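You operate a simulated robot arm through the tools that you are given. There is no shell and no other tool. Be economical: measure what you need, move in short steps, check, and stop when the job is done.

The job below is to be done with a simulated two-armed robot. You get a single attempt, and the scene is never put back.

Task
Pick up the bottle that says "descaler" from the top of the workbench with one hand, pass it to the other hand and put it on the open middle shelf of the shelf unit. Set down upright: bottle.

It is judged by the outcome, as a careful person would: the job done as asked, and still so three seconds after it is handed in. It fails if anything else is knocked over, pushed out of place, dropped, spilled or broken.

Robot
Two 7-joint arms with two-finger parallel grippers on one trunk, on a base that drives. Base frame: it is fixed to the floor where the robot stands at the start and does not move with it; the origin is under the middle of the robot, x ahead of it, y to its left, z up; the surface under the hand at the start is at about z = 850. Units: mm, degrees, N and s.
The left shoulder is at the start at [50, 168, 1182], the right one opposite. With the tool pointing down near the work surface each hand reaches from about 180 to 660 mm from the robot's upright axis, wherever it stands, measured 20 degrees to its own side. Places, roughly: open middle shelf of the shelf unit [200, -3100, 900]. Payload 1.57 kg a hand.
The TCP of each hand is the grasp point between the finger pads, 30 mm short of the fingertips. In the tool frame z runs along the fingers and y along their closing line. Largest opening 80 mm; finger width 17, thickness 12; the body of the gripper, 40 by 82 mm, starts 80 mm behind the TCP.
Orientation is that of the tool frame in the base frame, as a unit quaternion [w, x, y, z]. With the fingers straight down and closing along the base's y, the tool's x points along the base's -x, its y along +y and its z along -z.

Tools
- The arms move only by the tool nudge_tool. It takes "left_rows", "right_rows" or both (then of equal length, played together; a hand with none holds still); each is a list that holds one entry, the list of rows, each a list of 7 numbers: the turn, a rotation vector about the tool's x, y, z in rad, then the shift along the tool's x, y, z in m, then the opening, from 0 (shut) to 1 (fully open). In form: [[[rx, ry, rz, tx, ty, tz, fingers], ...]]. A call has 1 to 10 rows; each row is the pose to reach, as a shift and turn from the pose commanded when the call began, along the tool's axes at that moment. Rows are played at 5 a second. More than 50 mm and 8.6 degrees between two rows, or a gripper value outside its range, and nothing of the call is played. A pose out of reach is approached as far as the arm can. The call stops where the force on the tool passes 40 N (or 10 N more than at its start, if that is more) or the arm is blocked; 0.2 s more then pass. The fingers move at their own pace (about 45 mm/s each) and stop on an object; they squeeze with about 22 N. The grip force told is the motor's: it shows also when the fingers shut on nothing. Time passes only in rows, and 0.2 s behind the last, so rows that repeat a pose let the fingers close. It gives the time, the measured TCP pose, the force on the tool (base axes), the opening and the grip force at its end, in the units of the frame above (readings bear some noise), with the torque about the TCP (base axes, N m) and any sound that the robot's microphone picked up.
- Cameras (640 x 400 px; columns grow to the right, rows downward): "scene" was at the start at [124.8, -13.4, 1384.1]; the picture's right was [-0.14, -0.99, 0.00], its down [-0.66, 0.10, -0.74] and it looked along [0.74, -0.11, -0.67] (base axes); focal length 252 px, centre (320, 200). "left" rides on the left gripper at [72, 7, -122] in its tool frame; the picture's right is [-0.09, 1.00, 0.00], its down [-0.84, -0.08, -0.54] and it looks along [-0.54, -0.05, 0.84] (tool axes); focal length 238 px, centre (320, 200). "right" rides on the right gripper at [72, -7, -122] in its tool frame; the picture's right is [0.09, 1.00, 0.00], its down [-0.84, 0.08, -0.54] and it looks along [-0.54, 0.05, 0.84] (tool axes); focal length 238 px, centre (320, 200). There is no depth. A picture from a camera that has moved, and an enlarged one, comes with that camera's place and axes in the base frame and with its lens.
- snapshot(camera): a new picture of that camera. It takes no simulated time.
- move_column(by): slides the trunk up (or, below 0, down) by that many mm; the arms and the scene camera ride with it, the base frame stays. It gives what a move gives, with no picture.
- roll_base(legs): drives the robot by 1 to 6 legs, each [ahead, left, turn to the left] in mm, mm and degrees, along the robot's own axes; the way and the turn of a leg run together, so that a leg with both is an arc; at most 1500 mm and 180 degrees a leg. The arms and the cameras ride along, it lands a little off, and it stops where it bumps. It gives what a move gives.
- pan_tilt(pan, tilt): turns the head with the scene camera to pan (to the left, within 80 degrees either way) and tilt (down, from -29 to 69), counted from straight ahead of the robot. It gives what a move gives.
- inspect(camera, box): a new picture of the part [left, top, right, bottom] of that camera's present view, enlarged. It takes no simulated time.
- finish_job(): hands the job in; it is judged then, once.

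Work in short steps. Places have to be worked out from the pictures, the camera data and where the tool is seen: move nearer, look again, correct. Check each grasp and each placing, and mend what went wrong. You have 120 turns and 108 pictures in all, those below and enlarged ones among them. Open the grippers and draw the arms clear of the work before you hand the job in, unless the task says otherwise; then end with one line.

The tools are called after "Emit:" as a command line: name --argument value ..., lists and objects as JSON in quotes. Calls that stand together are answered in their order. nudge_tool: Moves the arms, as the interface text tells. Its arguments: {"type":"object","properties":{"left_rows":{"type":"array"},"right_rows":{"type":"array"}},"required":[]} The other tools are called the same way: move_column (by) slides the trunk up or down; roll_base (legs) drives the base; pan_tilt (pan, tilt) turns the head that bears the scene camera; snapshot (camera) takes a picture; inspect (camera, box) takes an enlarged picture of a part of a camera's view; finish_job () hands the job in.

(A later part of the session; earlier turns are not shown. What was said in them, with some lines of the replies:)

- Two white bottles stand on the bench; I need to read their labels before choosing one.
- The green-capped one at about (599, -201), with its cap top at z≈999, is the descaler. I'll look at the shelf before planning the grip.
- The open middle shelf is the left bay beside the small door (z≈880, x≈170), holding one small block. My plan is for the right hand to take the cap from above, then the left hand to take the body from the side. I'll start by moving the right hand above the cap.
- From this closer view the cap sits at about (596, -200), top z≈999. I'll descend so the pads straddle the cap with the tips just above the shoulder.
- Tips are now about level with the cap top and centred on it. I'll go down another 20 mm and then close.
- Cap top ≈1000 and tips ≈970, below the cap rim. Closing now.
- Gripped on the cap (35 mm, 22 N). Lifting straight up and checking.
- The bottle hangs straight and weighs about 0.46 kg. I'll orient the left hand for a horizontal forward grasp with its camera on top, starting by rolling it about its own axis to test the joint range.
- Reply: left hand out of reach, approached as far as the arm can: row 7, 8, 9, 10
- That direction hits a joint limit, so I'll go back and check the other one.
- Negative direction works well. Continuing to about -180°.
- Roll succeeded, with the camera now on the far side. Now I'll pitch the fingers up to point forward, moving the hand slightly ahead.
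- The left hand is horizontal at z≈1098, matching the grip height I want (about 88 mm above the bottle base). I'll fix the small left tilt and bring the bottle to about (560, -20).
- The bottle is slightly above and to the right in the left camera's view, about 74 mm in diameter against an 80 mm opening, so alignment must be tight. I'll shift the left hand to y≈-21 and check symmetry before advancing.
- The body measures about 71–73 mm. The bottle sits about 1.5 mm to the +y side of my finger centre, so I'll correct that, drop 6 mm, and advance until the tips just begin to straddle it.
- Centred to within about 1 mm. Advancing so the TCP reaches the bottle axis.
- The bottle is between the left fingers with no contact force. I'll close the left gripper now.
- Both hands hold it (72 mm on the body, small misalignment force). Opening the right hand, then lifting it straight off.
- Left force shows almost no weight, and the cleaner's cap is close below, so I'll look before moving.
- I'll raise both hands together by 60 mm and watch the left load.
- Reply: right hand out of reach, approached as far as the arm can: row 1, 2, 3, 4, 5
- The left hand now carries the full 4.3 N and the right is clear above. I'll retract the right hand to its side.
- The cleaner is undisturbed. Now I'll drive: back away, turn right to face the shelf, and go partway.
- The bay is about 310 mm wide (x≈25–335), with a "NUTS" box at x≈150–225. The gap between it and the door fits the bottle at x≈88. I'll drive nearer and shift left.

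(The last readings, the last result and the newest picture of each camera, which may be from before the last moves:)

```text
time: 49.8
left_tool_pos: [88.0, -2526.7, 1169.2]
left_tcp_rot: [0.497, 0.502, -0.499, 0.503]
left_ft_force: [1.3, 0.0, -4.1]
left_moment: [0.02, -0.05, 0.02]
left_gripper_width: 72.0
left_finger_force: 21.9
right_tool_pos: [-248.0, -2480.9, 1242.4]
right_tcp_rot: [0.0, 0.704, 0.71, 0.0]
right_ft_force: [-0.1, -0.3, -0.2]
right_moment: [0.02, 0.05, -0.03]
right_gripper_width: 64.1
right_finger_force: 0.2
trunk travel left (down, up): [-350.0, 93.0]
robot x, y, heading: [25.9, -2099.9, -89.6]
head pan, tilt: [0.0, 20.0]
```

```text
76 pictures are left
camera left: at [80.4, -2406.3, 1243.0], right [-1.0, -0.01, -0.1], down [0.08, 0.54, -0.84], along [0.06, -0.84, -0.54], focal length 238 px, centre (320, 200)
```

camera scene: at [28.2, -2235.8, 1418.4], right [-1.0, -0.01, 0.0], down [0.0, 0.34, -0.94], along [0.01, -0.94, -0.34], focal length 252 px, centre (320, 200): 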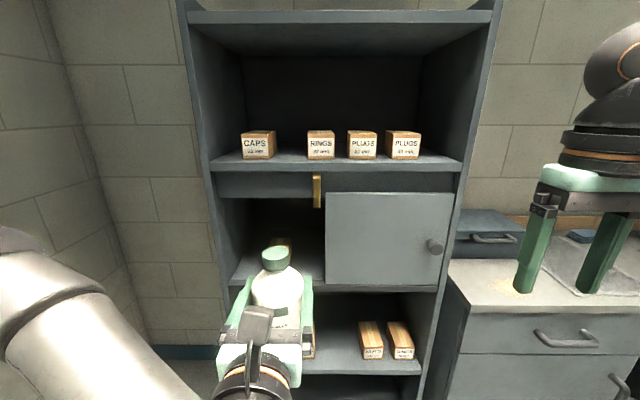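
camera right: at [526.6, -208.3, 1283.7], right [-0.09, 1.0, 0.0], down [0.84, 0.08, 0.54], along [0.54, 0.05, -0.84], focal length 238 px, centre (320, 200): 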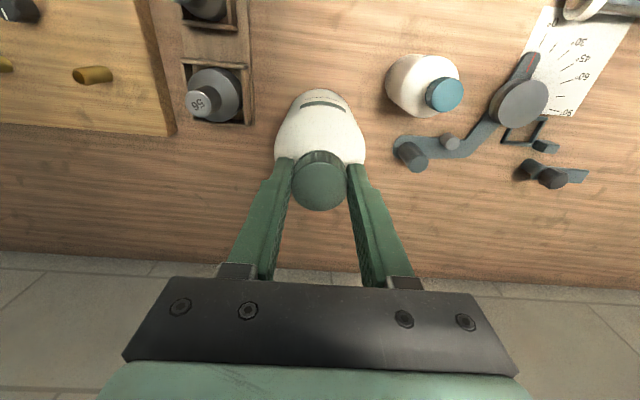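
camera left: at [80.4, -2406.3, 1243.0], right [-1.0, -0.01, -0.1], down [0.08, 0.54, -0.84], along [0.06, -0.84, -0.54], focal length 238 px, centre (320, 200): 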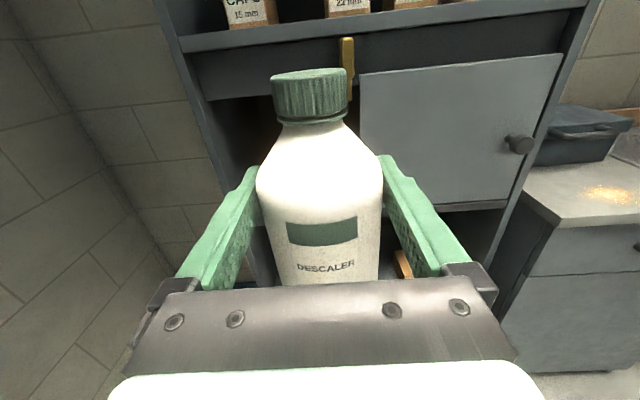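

The door's lower-left corner triangulates to about (18, -2918, 887), so the shelf board is near z≈880. I'll lower the trunk so the bottle base is about 40 mm above it, then look into the bay.

Emit:
move_column --by -165

Emit:
snapshot --camera "scene"

Emit:
snapshot --camera "left"

```text
time: 51.6
left_tool_pos: [88.6, -2527.3, 1006.1]
left_tcp_rot: [0.497, 0.502, -0.499, 0.503]
left_ft_force: [0.4, -0.1, -3.8]
left_moment: [0.01, 0.03, 0.0]
left_gripper_width: 72.3
left_finger_force: 21.7
right_tool_pos: [-248.5, -2480.5, 1076.4]
right_tcp_rot: [0.001, 0.705, 0.709, 0.001]
right_ft_force: [-0.3, -0.4, -0.1]
right_moment: [0.0, -0.02, 0.02]
right_gripper_width: 64.0
right_finger_force: 0.0
trunk travel left (down, up): [-185.0, 258.0]
robot x, y, heading: [22.8, -2100.8, -89.6]
head pan, tilt: [0.0, 20.0]
```

```text
75 pictures are left
camera scene: at [28.0, -2235.6, 1253.4], right [-1.0, -0.01, 0.0], down [0.0, 0.34, -0.94], along [0.01, -0.94, -0.34], focal length 252 px, centre (320, 200)
```

scene: 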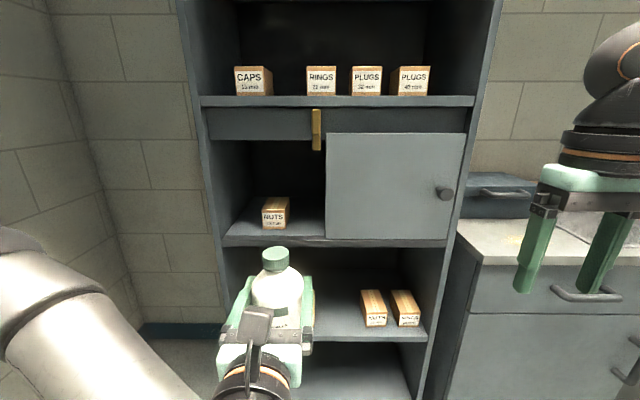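

```text
74 pictures are left
camera left: at [80.2, -2406.2, 1078.0], right [-1.0, -0.01, -0.1], down [0.08, 0.54, -0.84], along [0.06, -0.84, -0.54], focal length 238 px, centre (320, 200)
```

left: 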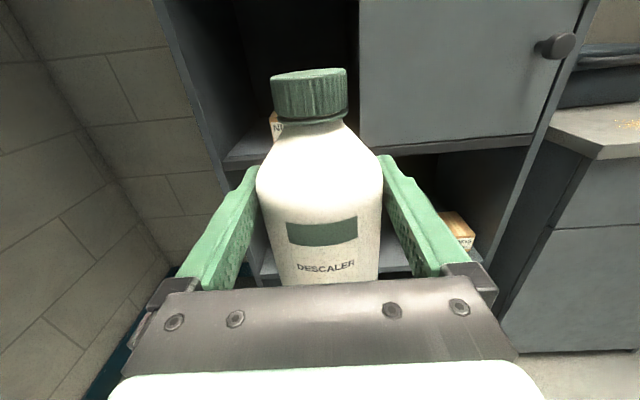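

Emit:
inspect --camera "scene" --box '[205, 95, 345, 255]'

```text
2.50 times, centred on (275, 175) of scene
camera zoom: at [28.0, -2235.6, 1253.4], right [-1.0, -0.01, 0.0], down [0.0, 0.34, -0.94], along [0.01, -0.94, -0.34], focal length 630 px, centre (432, 262)
```

zoom: 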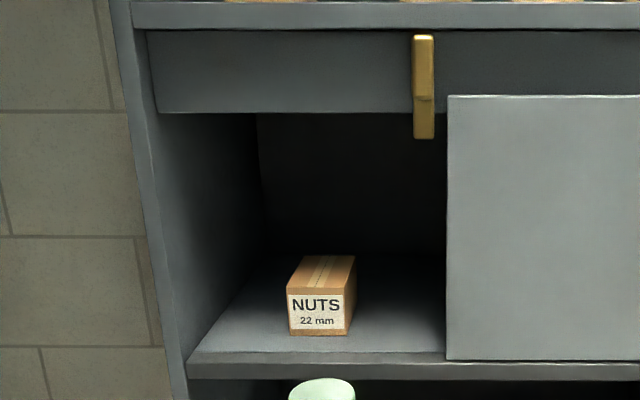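

In x the measurements are solid: door edge ≈18, box ≈143–221, so I'll target x≈80. Depth and height are less certain, so I'll drive 250 mm nearer and re-measure.

Emit:
roll_base --legs '[[0, -10, 0], [250, 0, 0]]'

Emit:
pan_tilt --pan 8 --tilt 35

Emit:
snapshot --camera "scene"

Emit:
snapshot --camera "left"

```text
time: 53.8
left_tool_pos: [78.7, -2775.2, 1005.1]
left_tcp_rot: [0.497, 0.501, -0.5, 0.503]
left_ft_force: [0.6, 0.2, -4.4]
left_moment: [0.01, 0.01, -0.02]
left_gripper_width: 71.8
left_finger_force: 22.0
right_tool_pos: [-257.8, -2730.3, 1076.5]
right_tcp_rot: [0.001, 0.705, 0.709, 0.0]
right_ft_force: [0.4, -0.3, 0.2]
right_moment: [0.0, -0.01, 0.02]
right_gripper_width: 64.2
right_finger_force: 0.0
trunk travel left (down, up): [-185.0, 258.0]
robot x, y, heading: [17.2, -2350.6, -89.7]
head pan, tilt: [0.0, 20.0]
```

```text
time: 54.6
left_tool_pos: [79.7, -2775.8, 1004.9]
left_tcp_rot: [0.498, 0.5, -0.5, 0.502]
left_ft_force: [0.5, 0.2, -3.3]
left_moment: [0.0, 0.01, -0.02]
left_gripper_width: 72.0
left_finger_force: 22.3
right_tool_pos: [-256.8, -2728.2, 1077.4]
right_tcp_rot: [0.0, 0.705, 0.709, 0.0]
right_ft_force: [0.3, 0.0, 0.2]
right_moment: [0.01, 0.0, -0.02]
right_gripper_width: 64.2
right_finger_force: 0.1
trunk travel left (down, up): [-185.0, 258.0]
robot x, y, heading: [17.5, -2348.9, -89.6]
head pan, tilt: [8.0, 35.0]
```

```text
72 pictures are left
camera scene: at [31.4, -2478.8, 1229.6], right [-0.99, -0.14, 0.0], down [-0.08, 0.57, -0.82], along [0.12, -0.81, -0.57], focal length 252 px, centre (320, 200)
```

scene: 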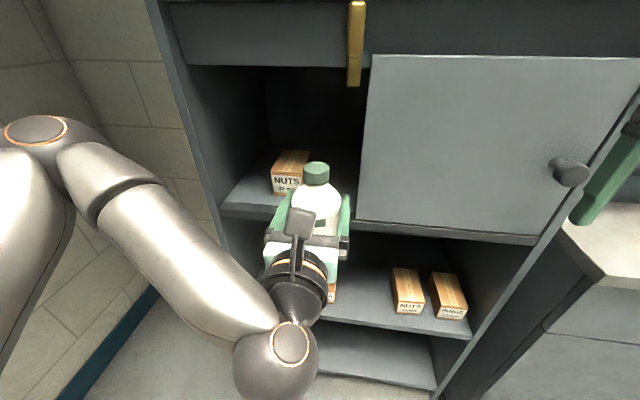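

```text
71 pictures are left
camera left: at [71.1, -2655.4, 1077.9], right [-1.0, -0.01, -0.1], down [0.08, 0.54, -0.84], along [0.06, -0.84, -0.54], focal length 238 px, centre (320, 200)
```

left: 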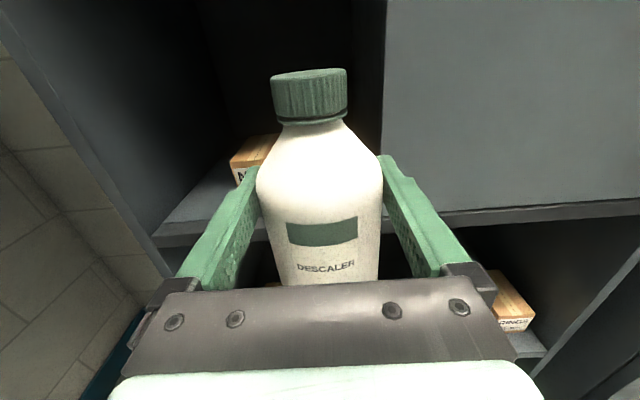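

Door corner resolves to (15, -2912, 884), so the shelf top is ≈886, the bottle base ≈924, and all clearances are fine. I'll drive 100 mm further, then do the last part with the arm.

Emit:
roll_base --legs '[[100, 3, 0]]'

Emit:
snapshot --camera "scene"

Emit:
snapshot --camera "left"

```text
time: 55.8
left_tool_pos: [82.9, -2875.8, 1004.8]
left_tcp_rot: [0.497, 0.501, -0.5, 0.502]
left_ft_force: [0.0, -0.6, -3.8]
left_moment: [0.02, 0.0, 0.02]
left_gripper_width: 71.9
left_finger_force: 22.1
right_tool_pos: [-253.7, -2829.3, 1076.3]
right_tcp_rot: [0.001, 0.705, 0.709, 0.0]
right_ft_force: [-0.3, 0.0, 0.8]
right_moment: [-0.01, 0.02, 0.01]
right_gripper_width: 63.9
right_finger_force: 0.0
trunk travel left (down, up): [-185.0, 258.0]
robot x, y, heading: [19.2, -2451.1, -89.4]
head pan, tilt: [8.0, 35.0]
```

```text
70 pictures are left
camera scene: at [35.1, -2577.8, 1229.4], right [-0.99, -0.15, 0.0], down [-0.08, 0.57, -0.82], along [0.12, -0.81, -0.57], focal length 252 px, centre (320, 200)
```

scene: 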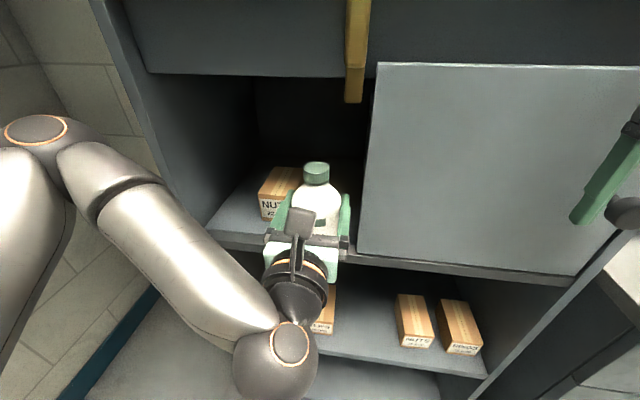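

```text
69 pictures are left
camera left: at [74.9, -2754.4, 1077.8], right [-1.0, -0.01, -0.1], down [0.08, 0.54, -0.84], along [0.06, -0.84, -0.54], focal length 238 px, centre (320, 200)
```

left: 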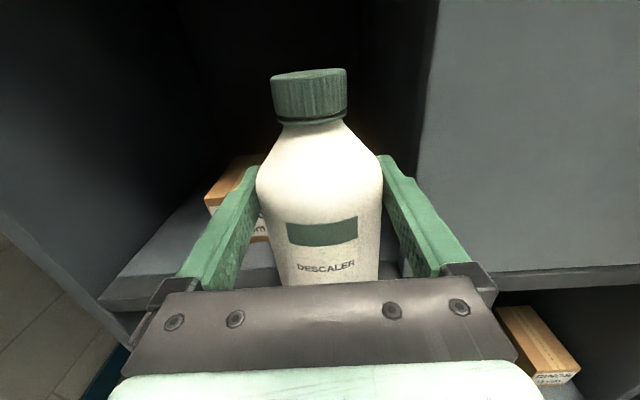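

Clearances look good. I'll push the bottle in 110 mm with the left arm, while pulling the right hand back from the door knob.

Emit:
nudge_tool --left_rows '[[[0, 0, 0, 0, 0, 0.022, 0.5], [0, 0, 0, 0, 0, 0.044, 0.5], [0, 0, 0, 0, 0, 0.066, 0.5], [0, 0, 0, 0, 0, 0.088, 0.5], [0, 0, 0, 0, 0, 0.11, 0.5], [0, 0, 0, 0, 0, 0.11, 0.5]]]' --right_rows '[[[0, 0, 0, 0.02, 0, 0, 0.8], [0, 0, 0, 0.04, 0, 0, 0.8], [0, 0, 0, 0.06, 0, 0, 0.8], [0, 0, 0, 0.08, 0, 0, 0.8], [0, 0, 0, 0.1, 0, 0, 0.8], [0, 0, 0, 0.1, 0, 0, 0.8]]]'

Emit:
snapshot --camera "scene"

Emit:
snapshot --camera "left"

```text
time: 57.1
left_tool_pos: [84.3, -2985.7, 1005.9]
left_tcp_rot: [0.497, 0.501, -0.499, 0.503]
left_ft_force: [0.9, -0.4, -3.5]
left_moment: [0.02, 0.0, 0.02]
left_gripper_width: 72.2
left_finger_force: 22.3
right_tool_pos: [-254.1, -2726.5, 1077.2]
right_tcp_rot: [0.0, 0.706, 0.709, 0.0]
right_ft_force: [0.0, 0.9, 0.1]
right_moment: [0.01, 0.01, -0.02]
right_gripper_width: 64.1
right_finger_force: 0.1
trunk travel left (down, up): [-185.0, 258.0]
robot x, y, heading: [18.5, -2445.9, -89.4]
head pan, tilt: [8.0, 35.0]
```

```text
68 pictures are left
camera scene: at [35.1, -2577.5, 1229.5], right [-0.99, -0.15, 0.0], down [-0.08, 0.57, -0.82], along [0.12, -0.81, -0.57], focal length 252 px, centre (320, 200)
```

scene: 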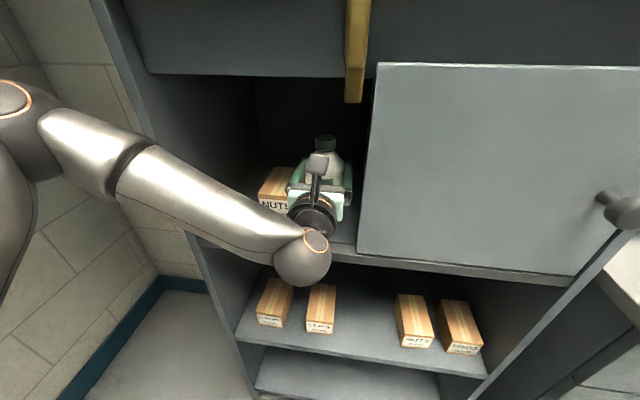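

```text
67 pictures are left
camera left: at [76.2, -2864.4, 1077.7], right [-1.0, -0.01, -0.1], down [0.08, 0.54, -0.84], along [0.06, -0.84, -0.54], focal length 238 px, centre (320, 200)
```

left: 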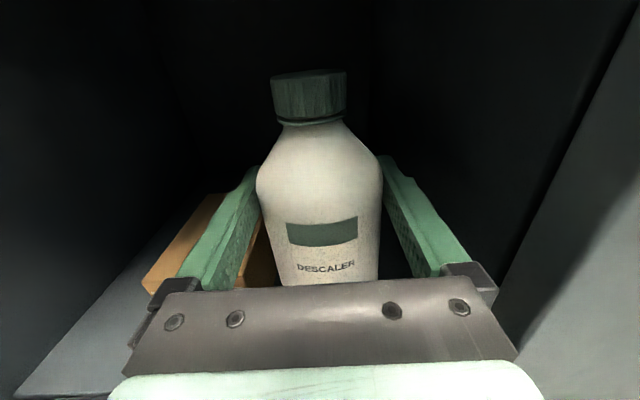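

The bottle is inside, clear of the box and door. I'll lower it 30 mm, then feel for contact in small steps.

Emit:
nudge_tool --left_rows '[[[0, 0, 0, -0.01, 0, 0, 0.5], [0, 0, 0, -0.02, 0, 0, 0.5], [0, 0, 0, -0.028, 0, 0, 0.5], [0, 0, 0, -0.028, 0, 0, 0.5]]]'

Emit:
inspect --camera "scene" --box '[230, 120, 390, 280]'

```text
time: 58.1
left_tool_pos: [83.3, -2983.9, 977.1]
left_tcp_rot: [0.497, 0.501, -0.499, 0.503]
left_ft_force: [-0.3, -0.4, -4.2]
left_moment: [0.02, 0.0, 0.02]
left_gripper_width: 72.1
left_finger_force: 21.4
right_tool_pos: [-253.0, -2726.8, 1077.9]
right_tcp_rot: [0.0, 0.705, 0.71, 0.0]
right_ft_force: [0.8, 0.5, -0.5]
right_moment: [0.01, 0.0, 0.0]
right_gripper_width: 63.9
right_finger_force: 0.0
trunk travel left (down, up): [-185.0, 258.0]
robot x, y, heading: [21.1, -2449.0, -89.5]
head pan, tilt: [8.0, 35.0]
```

```text
2.50 times, centred on (310, 200) of scene
camera zoom: at [35.1, -2577.5, 1229.5], right [-0.99, -0.15, 0.0], down [-0.08, 0.57, -0.82], along [0.12, -0.81, -0.57], focal length 630 px, centre (345, 200)
```

zoom: 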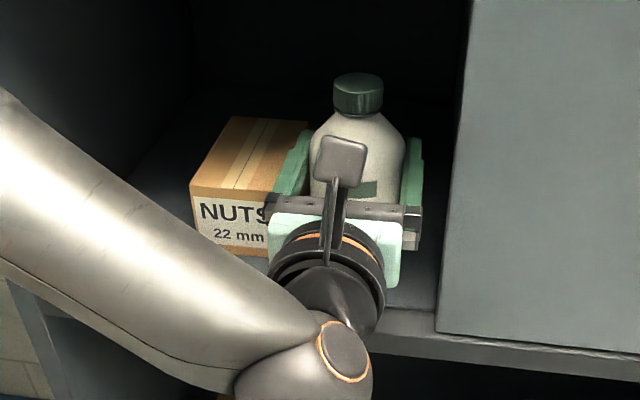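

No contact yet (4.2 N still). I'll shift 3 mm away from the box and continue down 5 mm.

Emit:
nudge_tool --left_rows '[[[0, 0, 0, 0, 0.003, 0, 0.5], [0, 0, 0, -0.003, 0.003, 0, 0.5], [0, 0, 0, -0.005, 0.003, 0, 0.5], [0, 0, 0, -0.005, 0.003, 0, 0.5]]]'

```text
time: 59.1
left_tool_pos: [80.5, -2983.4, 970.3]
left_tcp_rot: [0.497, 0.501, -0.499, 0.502]
left_ft_force: [0.6, -0.1, -4.0]
left_moment: [0.01, 0.02, 0.05]
left_gripper_width: 72.1
left_finger_force: 22.2
right_tool_pos: [-253.5, -2727.3, 1076.6]
right_tcp_rot: [0.001, 0.705, 0.709, 0.001]
right_ft_force: [0.9, 0.3, 0.3]
right_moment: [0.01, -0.03, -0.01]
right_gripper_width: 63.6
right_finger_force: 0.0
trunk travel left (down, up): [-185.0, 258.0]
robot x, y, heading: [18.6, -2450.8, -89.6]
head pan, tilt: [8.0, 35.0]
```

Still hanging free. Down another 3 mm.

Emit:
nudge_tool --left_rows '[[[0, 0, 0, -0.0015, 0, 0, 0.5], [0, 0, 0, -0.003, 0, 0, 0.5], [0, 0, 0, -0.003, 0, 0, 0.5]]]'

```text
time: 60.0
left_tool_pos: [80.3, -2984.8, 969.2]
left_tcp_rot: [0.497, 0.501, -0.5, 0.503]
left_ft_force: [1.5, -0.1, -4.5]
left_moment: [0.03, -0.04, 0.0]
left_gripper_width: 72.4
left_finger_force: 21.8
right_tool_pos: [-253.0, -2726.9, 1076.6]
right_tcp_rot: [0.0, 0.705, 0.709, 0.0]
right_ft_force: [-1.1, -0.1, 0.1]
right_moment: [0.0, 0.01, 0.0]
right_gripper_width: 64.1
right_finger_force: 0.1
trunk travel left (down, up): [-185.0, 258.0]
robot x, y, heading: [21.5, -2447.7, -89.7]
head pan, tilt: [8.0, 35.0]
```

Emit:
nudge_tool --left_rows '[[[0, 0, 0, -0.0015, 0, 0, 0.5], [0, 0, 0, -0.003, 0, 0, 0.5], [0, 0, 0, -0.003, 0, 0, 0.5]]]'

Emit:
inspect --camera "left" --box '[120, 150, 460, 300]'

```text
time: 60.8
left_tool_pos: [80.0, -2984.3, 966.4]
left_tcp_rot: [0.497, 0.501, -0.5, 0.502]
left_ft_force: [-0.4, 0.5, -4.6]
left_moment: [0.02, -0.02, 0.02]
left_gripper_width: 72.1
left_finger_force: 21.7
right_tool_pos: [-253.2, -2726.7, 1075.7]
right_tcp_rot: [-0.001, 0.704, 0.711, 0.001]
right_ft_force: [-0.6, -0.1, 0.2]
right_moment: [-0.01, 0.0, 0.01]
right_gripper_width: 64.0
right_finger_force: 0.1
trunk travel left (down, up): [-185.0, 258.0]
robot x, y, heading: [18.5, -2450.8, -89.7]
head pan, tilt: [8.0, 35.0]
```

```text
1.88 times, centred on (290, 225) of left
camera zoom: at [72.7, -2864.4, 1038.5], right [-1.0, -0.01, -0.1], down [0.08, 0.54, -0.84], along [0.06, -0.84, -0.54], focal length 449 px, centre (376, 153)
```

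zoom: 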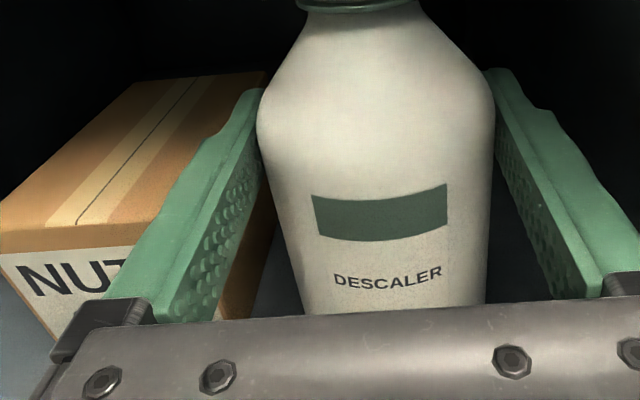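

Still hanging free with clearance to the box. Continuing down in small steps.

Emit:
nudge_tool --left_rows '[[[0, 0, 0, -0.0015, 0, 0, 0.5], [0, 0, 0, -0.003, 0, 0, 0.5], [0, 0, 0, -0.003, 0, 0, 0.5]]]'

Emit:
nudge_tool --left_rows '[[[0, 0, 0, -0.001, 0, 0, 0.5], [0, 0, 0, -0.002, 0, 0, 0.5], [0, 0, 0, -0.002, 0, 0, 0.5]]]'

```text
time: 61.5
left_tool_pos: [80.1, -2985.1, 962.8]
left_tcp_rot: [0.498, 0.501, -0.499, 0.502]
left_ft_force: [0.3, -0.2, -3.6]
left_moment: [0.01, 0.09, 0.0]
left_gripper_width: 71.8
left_finger_force: 21.5
right_tool_pos: [-253.7, -2728.1, 1076.6]
right_tcp_rot: [0.0, 0.704, 0.71, 0.0]
right_ft_force: [-0.7, -0.7, -0.5]
right_moment: [0.02, -0.01, -0.03]
right_gripper_width: 64.0
right_finger_force: 0.0
trunk travel left (down, up): [-185.0, 258.0]
robot x, y, heading: [21.0, -2448.0, -89.6]
head pan, tilt: [8.0, 35.0]
```

```text
time: 62.4
left_tool_pos: [80.6, -2984.3, 963.2]
left_tcp_rot: [0.498, 0.501, -0.497, 0.504]
left_ft_force: [-0.5, -0.9, 7.9]
left_moment: [0.15, 0.16, 0.01]
left_gripper_width: 72.3
left_finger_force: 21.5
right_tool_pos: [-253.3, -2726.1, 1076.6]
right_tcp_rot: [0.001, 0.705, 0.709, 0.0]
right_ft_force: [-0.4, 1.0, -0.5]
right_moment: [-0.01, -0.02, 0.05]
right_gripper_width: 64.3
right_finger_force: 0.0
trunk travel left (down, up): [-185.0, 258.0]
robot x, y, heading: [18.8, -2450.3, -89.8]
head pan, tilt: [8.0, 35.0]
```

Contact: the force flipped to +8 N, so the bottle is standing on the shelf. I'll ease 1 mm up to unload and open the fingers.

Emit:
nudge_tool --left_rows '[[[0, 0, 0, 0.001, 0, 0, 0.5], [0, 0, 0, 0.001, 0, 0, 0.92], [0, 0, 0, 0.001, 0, 0, 0.96], [0, 0, 0, 0.001, 0, 0, 1], [0, 0, 0, 0.001, 0, 0, 1]]]'

Emit:
snapshot --camera "left"

```text
time: 63.5
left_tool_pos: [79.5, -2983.5, 961.3]
left_tcp_rot: [0.497, 0.501, -0.499, 0.502]
left_ft_force: [0.9, -0.1, 1.1]
left_moment: [0.01, 0.0, -0.04]
left_gripper_width: 80.1
left_finger_force: 0.0
right_tool_pos: [-253.9, -2728.3, 1076.6]
right_tcp_rot: [0.0, 0.705, 0.71, 0.0]
right_ft_force: [0.0, 0.9, 0.2]
right_moment: [0.01, -0.02, 0.01]
right_gripper_width: 64.0
right_finger_force: 0.0
trunk travel left (down, up): [-185.0, 258.0]
robot x, y, heading: [23.2, -2446.0, -89.6]
head pan, tilt: [8.0, 35.0]
```

```text
64 pictures are left
camera left: at [72.8, -2863.7, 1034.9], right [-1.0, -0.01, -0.1], down [0.08, 0.54, -0.84], along [0.06, -0.84, -0.54], focal length 238 px, centre (320, 200)
```

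left: 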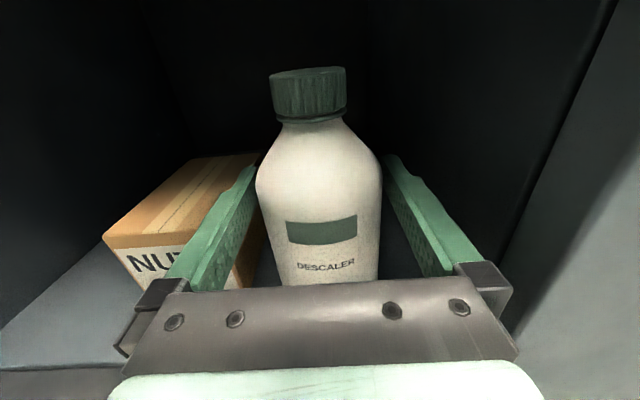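

Released, with clearance on both sides and the bottle upright. Withdrawing straight back.

Emit:
nudge_tool --left_rows '[[[0, 0, 0, 0, 0, -0.01, 1], [0, 0, 0, 0, 0, -0.025, 1], [0, 0, 0, 0, 0, -0.045, 1], [0, 0, 0, 0, 0, -0.065, 1], [0, 0, 0, 0, 0, -0.09, 1], [0, 0, 0, 0, 0, -0.12, 1], [0, 0, 0, 0, 0, -0.15, 1]]]'

Emit:
snapshot --camera "left"

```text
time: 65.2
left_tool_pos: [78.3, -2836.3, 961.9]
left_tcp_rot: [0.498, 0.501, -0.499, 0.502]
left_ft_force: [-0.2, 0.1, -0.1]
left_moment: [-0.03, -0.03, -0.04]
left_gripper_width: 80.2
left_finger_force: 0.1
right_tool_pos: [-253.5, -2727.8, 1076.5]
right_tcp_rot: [0.0, 0.704, 0.71, 0.0]
right_ft_force: [-0.1, -0.6, 0.1]
right_moment: [0.0, 0.01, -0.02]
right_gripper_width: 63.9
right_finger_force: 0.1
trunk travel left (down, up): [-185.0, 258.0]
robot x, y, heading: [22.5, -2447.7, -89.6]
head pan, tilt: [8.0, 35.0]
```

```text
63 pictures are left
camera left: at [71.4, -2714.9, 1035.3], right [-1.0, -0.01, -0.1], down [0.08, 0.54, -0.84], along [0.06, -0.84, -0.54], focal length 238 px, centre (320, 200)
```

left: 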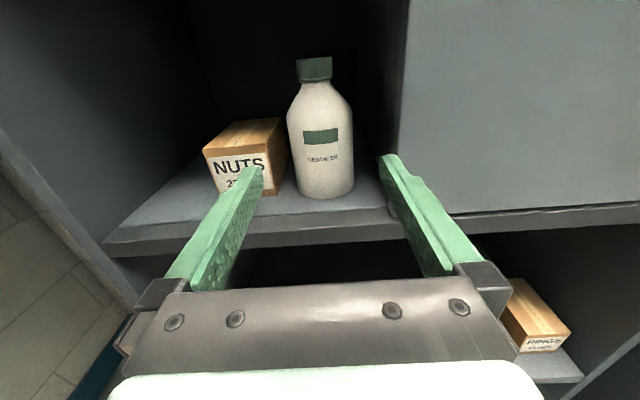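

The descaler stands upright beside the NUTS box. I'll back the robot away and do a last check.

Emit:
roll_base --legs '[[-300, 0, 0]]'

Emit:
snapshot --camera "scene"

```text
time: 67.2
left_tool_pos: [78.3, -2537.7, 963.9]
left_tcp_rot: [0.497, 0.501, -0.5, 0.502]
left_ft_force: [-0.5, -0.8, -0.1]
left_moment: [0.05, -0.05, 0.02]
left_gripper_width: 79.9
left_finger_force: 0.1
right_tool_pos: [-255.6, -2427.7, 1077.4]
right_tcp_rot: [0.0, 0.705, 0.709, 0.0]
right_ft_force: [-0.7, 0.7, 0.1]
right_moment: [0.0, -0.02, -0.04]
right_gripper_width: 64.3
right_finger_force: 0.1
trunk travel left (down, up): [-185.0, 258.0]
robot x, y, heading: [16.2, -2155.9, -90.0]
head pan, tilt: [8.0, 35.0]
```

```text
62 pictures are left
camera scene: at [33.2, -2278.9, 1229.6], right [-0.99, -0.14, 0.0], down [-0.08, 0.57, -0.82], along [0.12, -0.81, -0.57], focal length 252 px, centre (320, 200)
```

scene: 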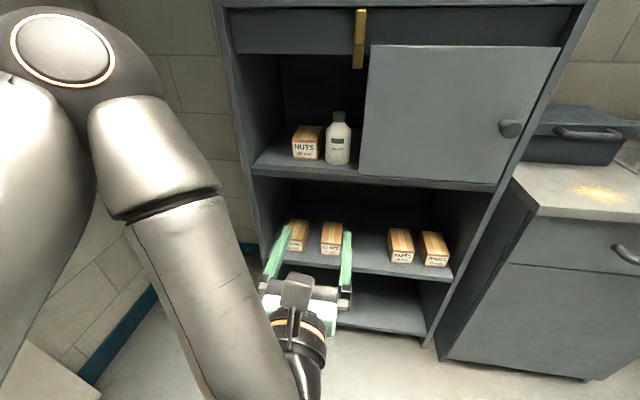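

Bottle upright on the middle shelf, everything else in place, both grippers open and clear. Handing in.

Emit:
finish_job

```text
The job is handed in.
```

The descaler bottle was picked up with the right hand, passed to the left, and set upright on the open middle shelf beside the NUTS box; in the last pictures nothing else looked out of place.
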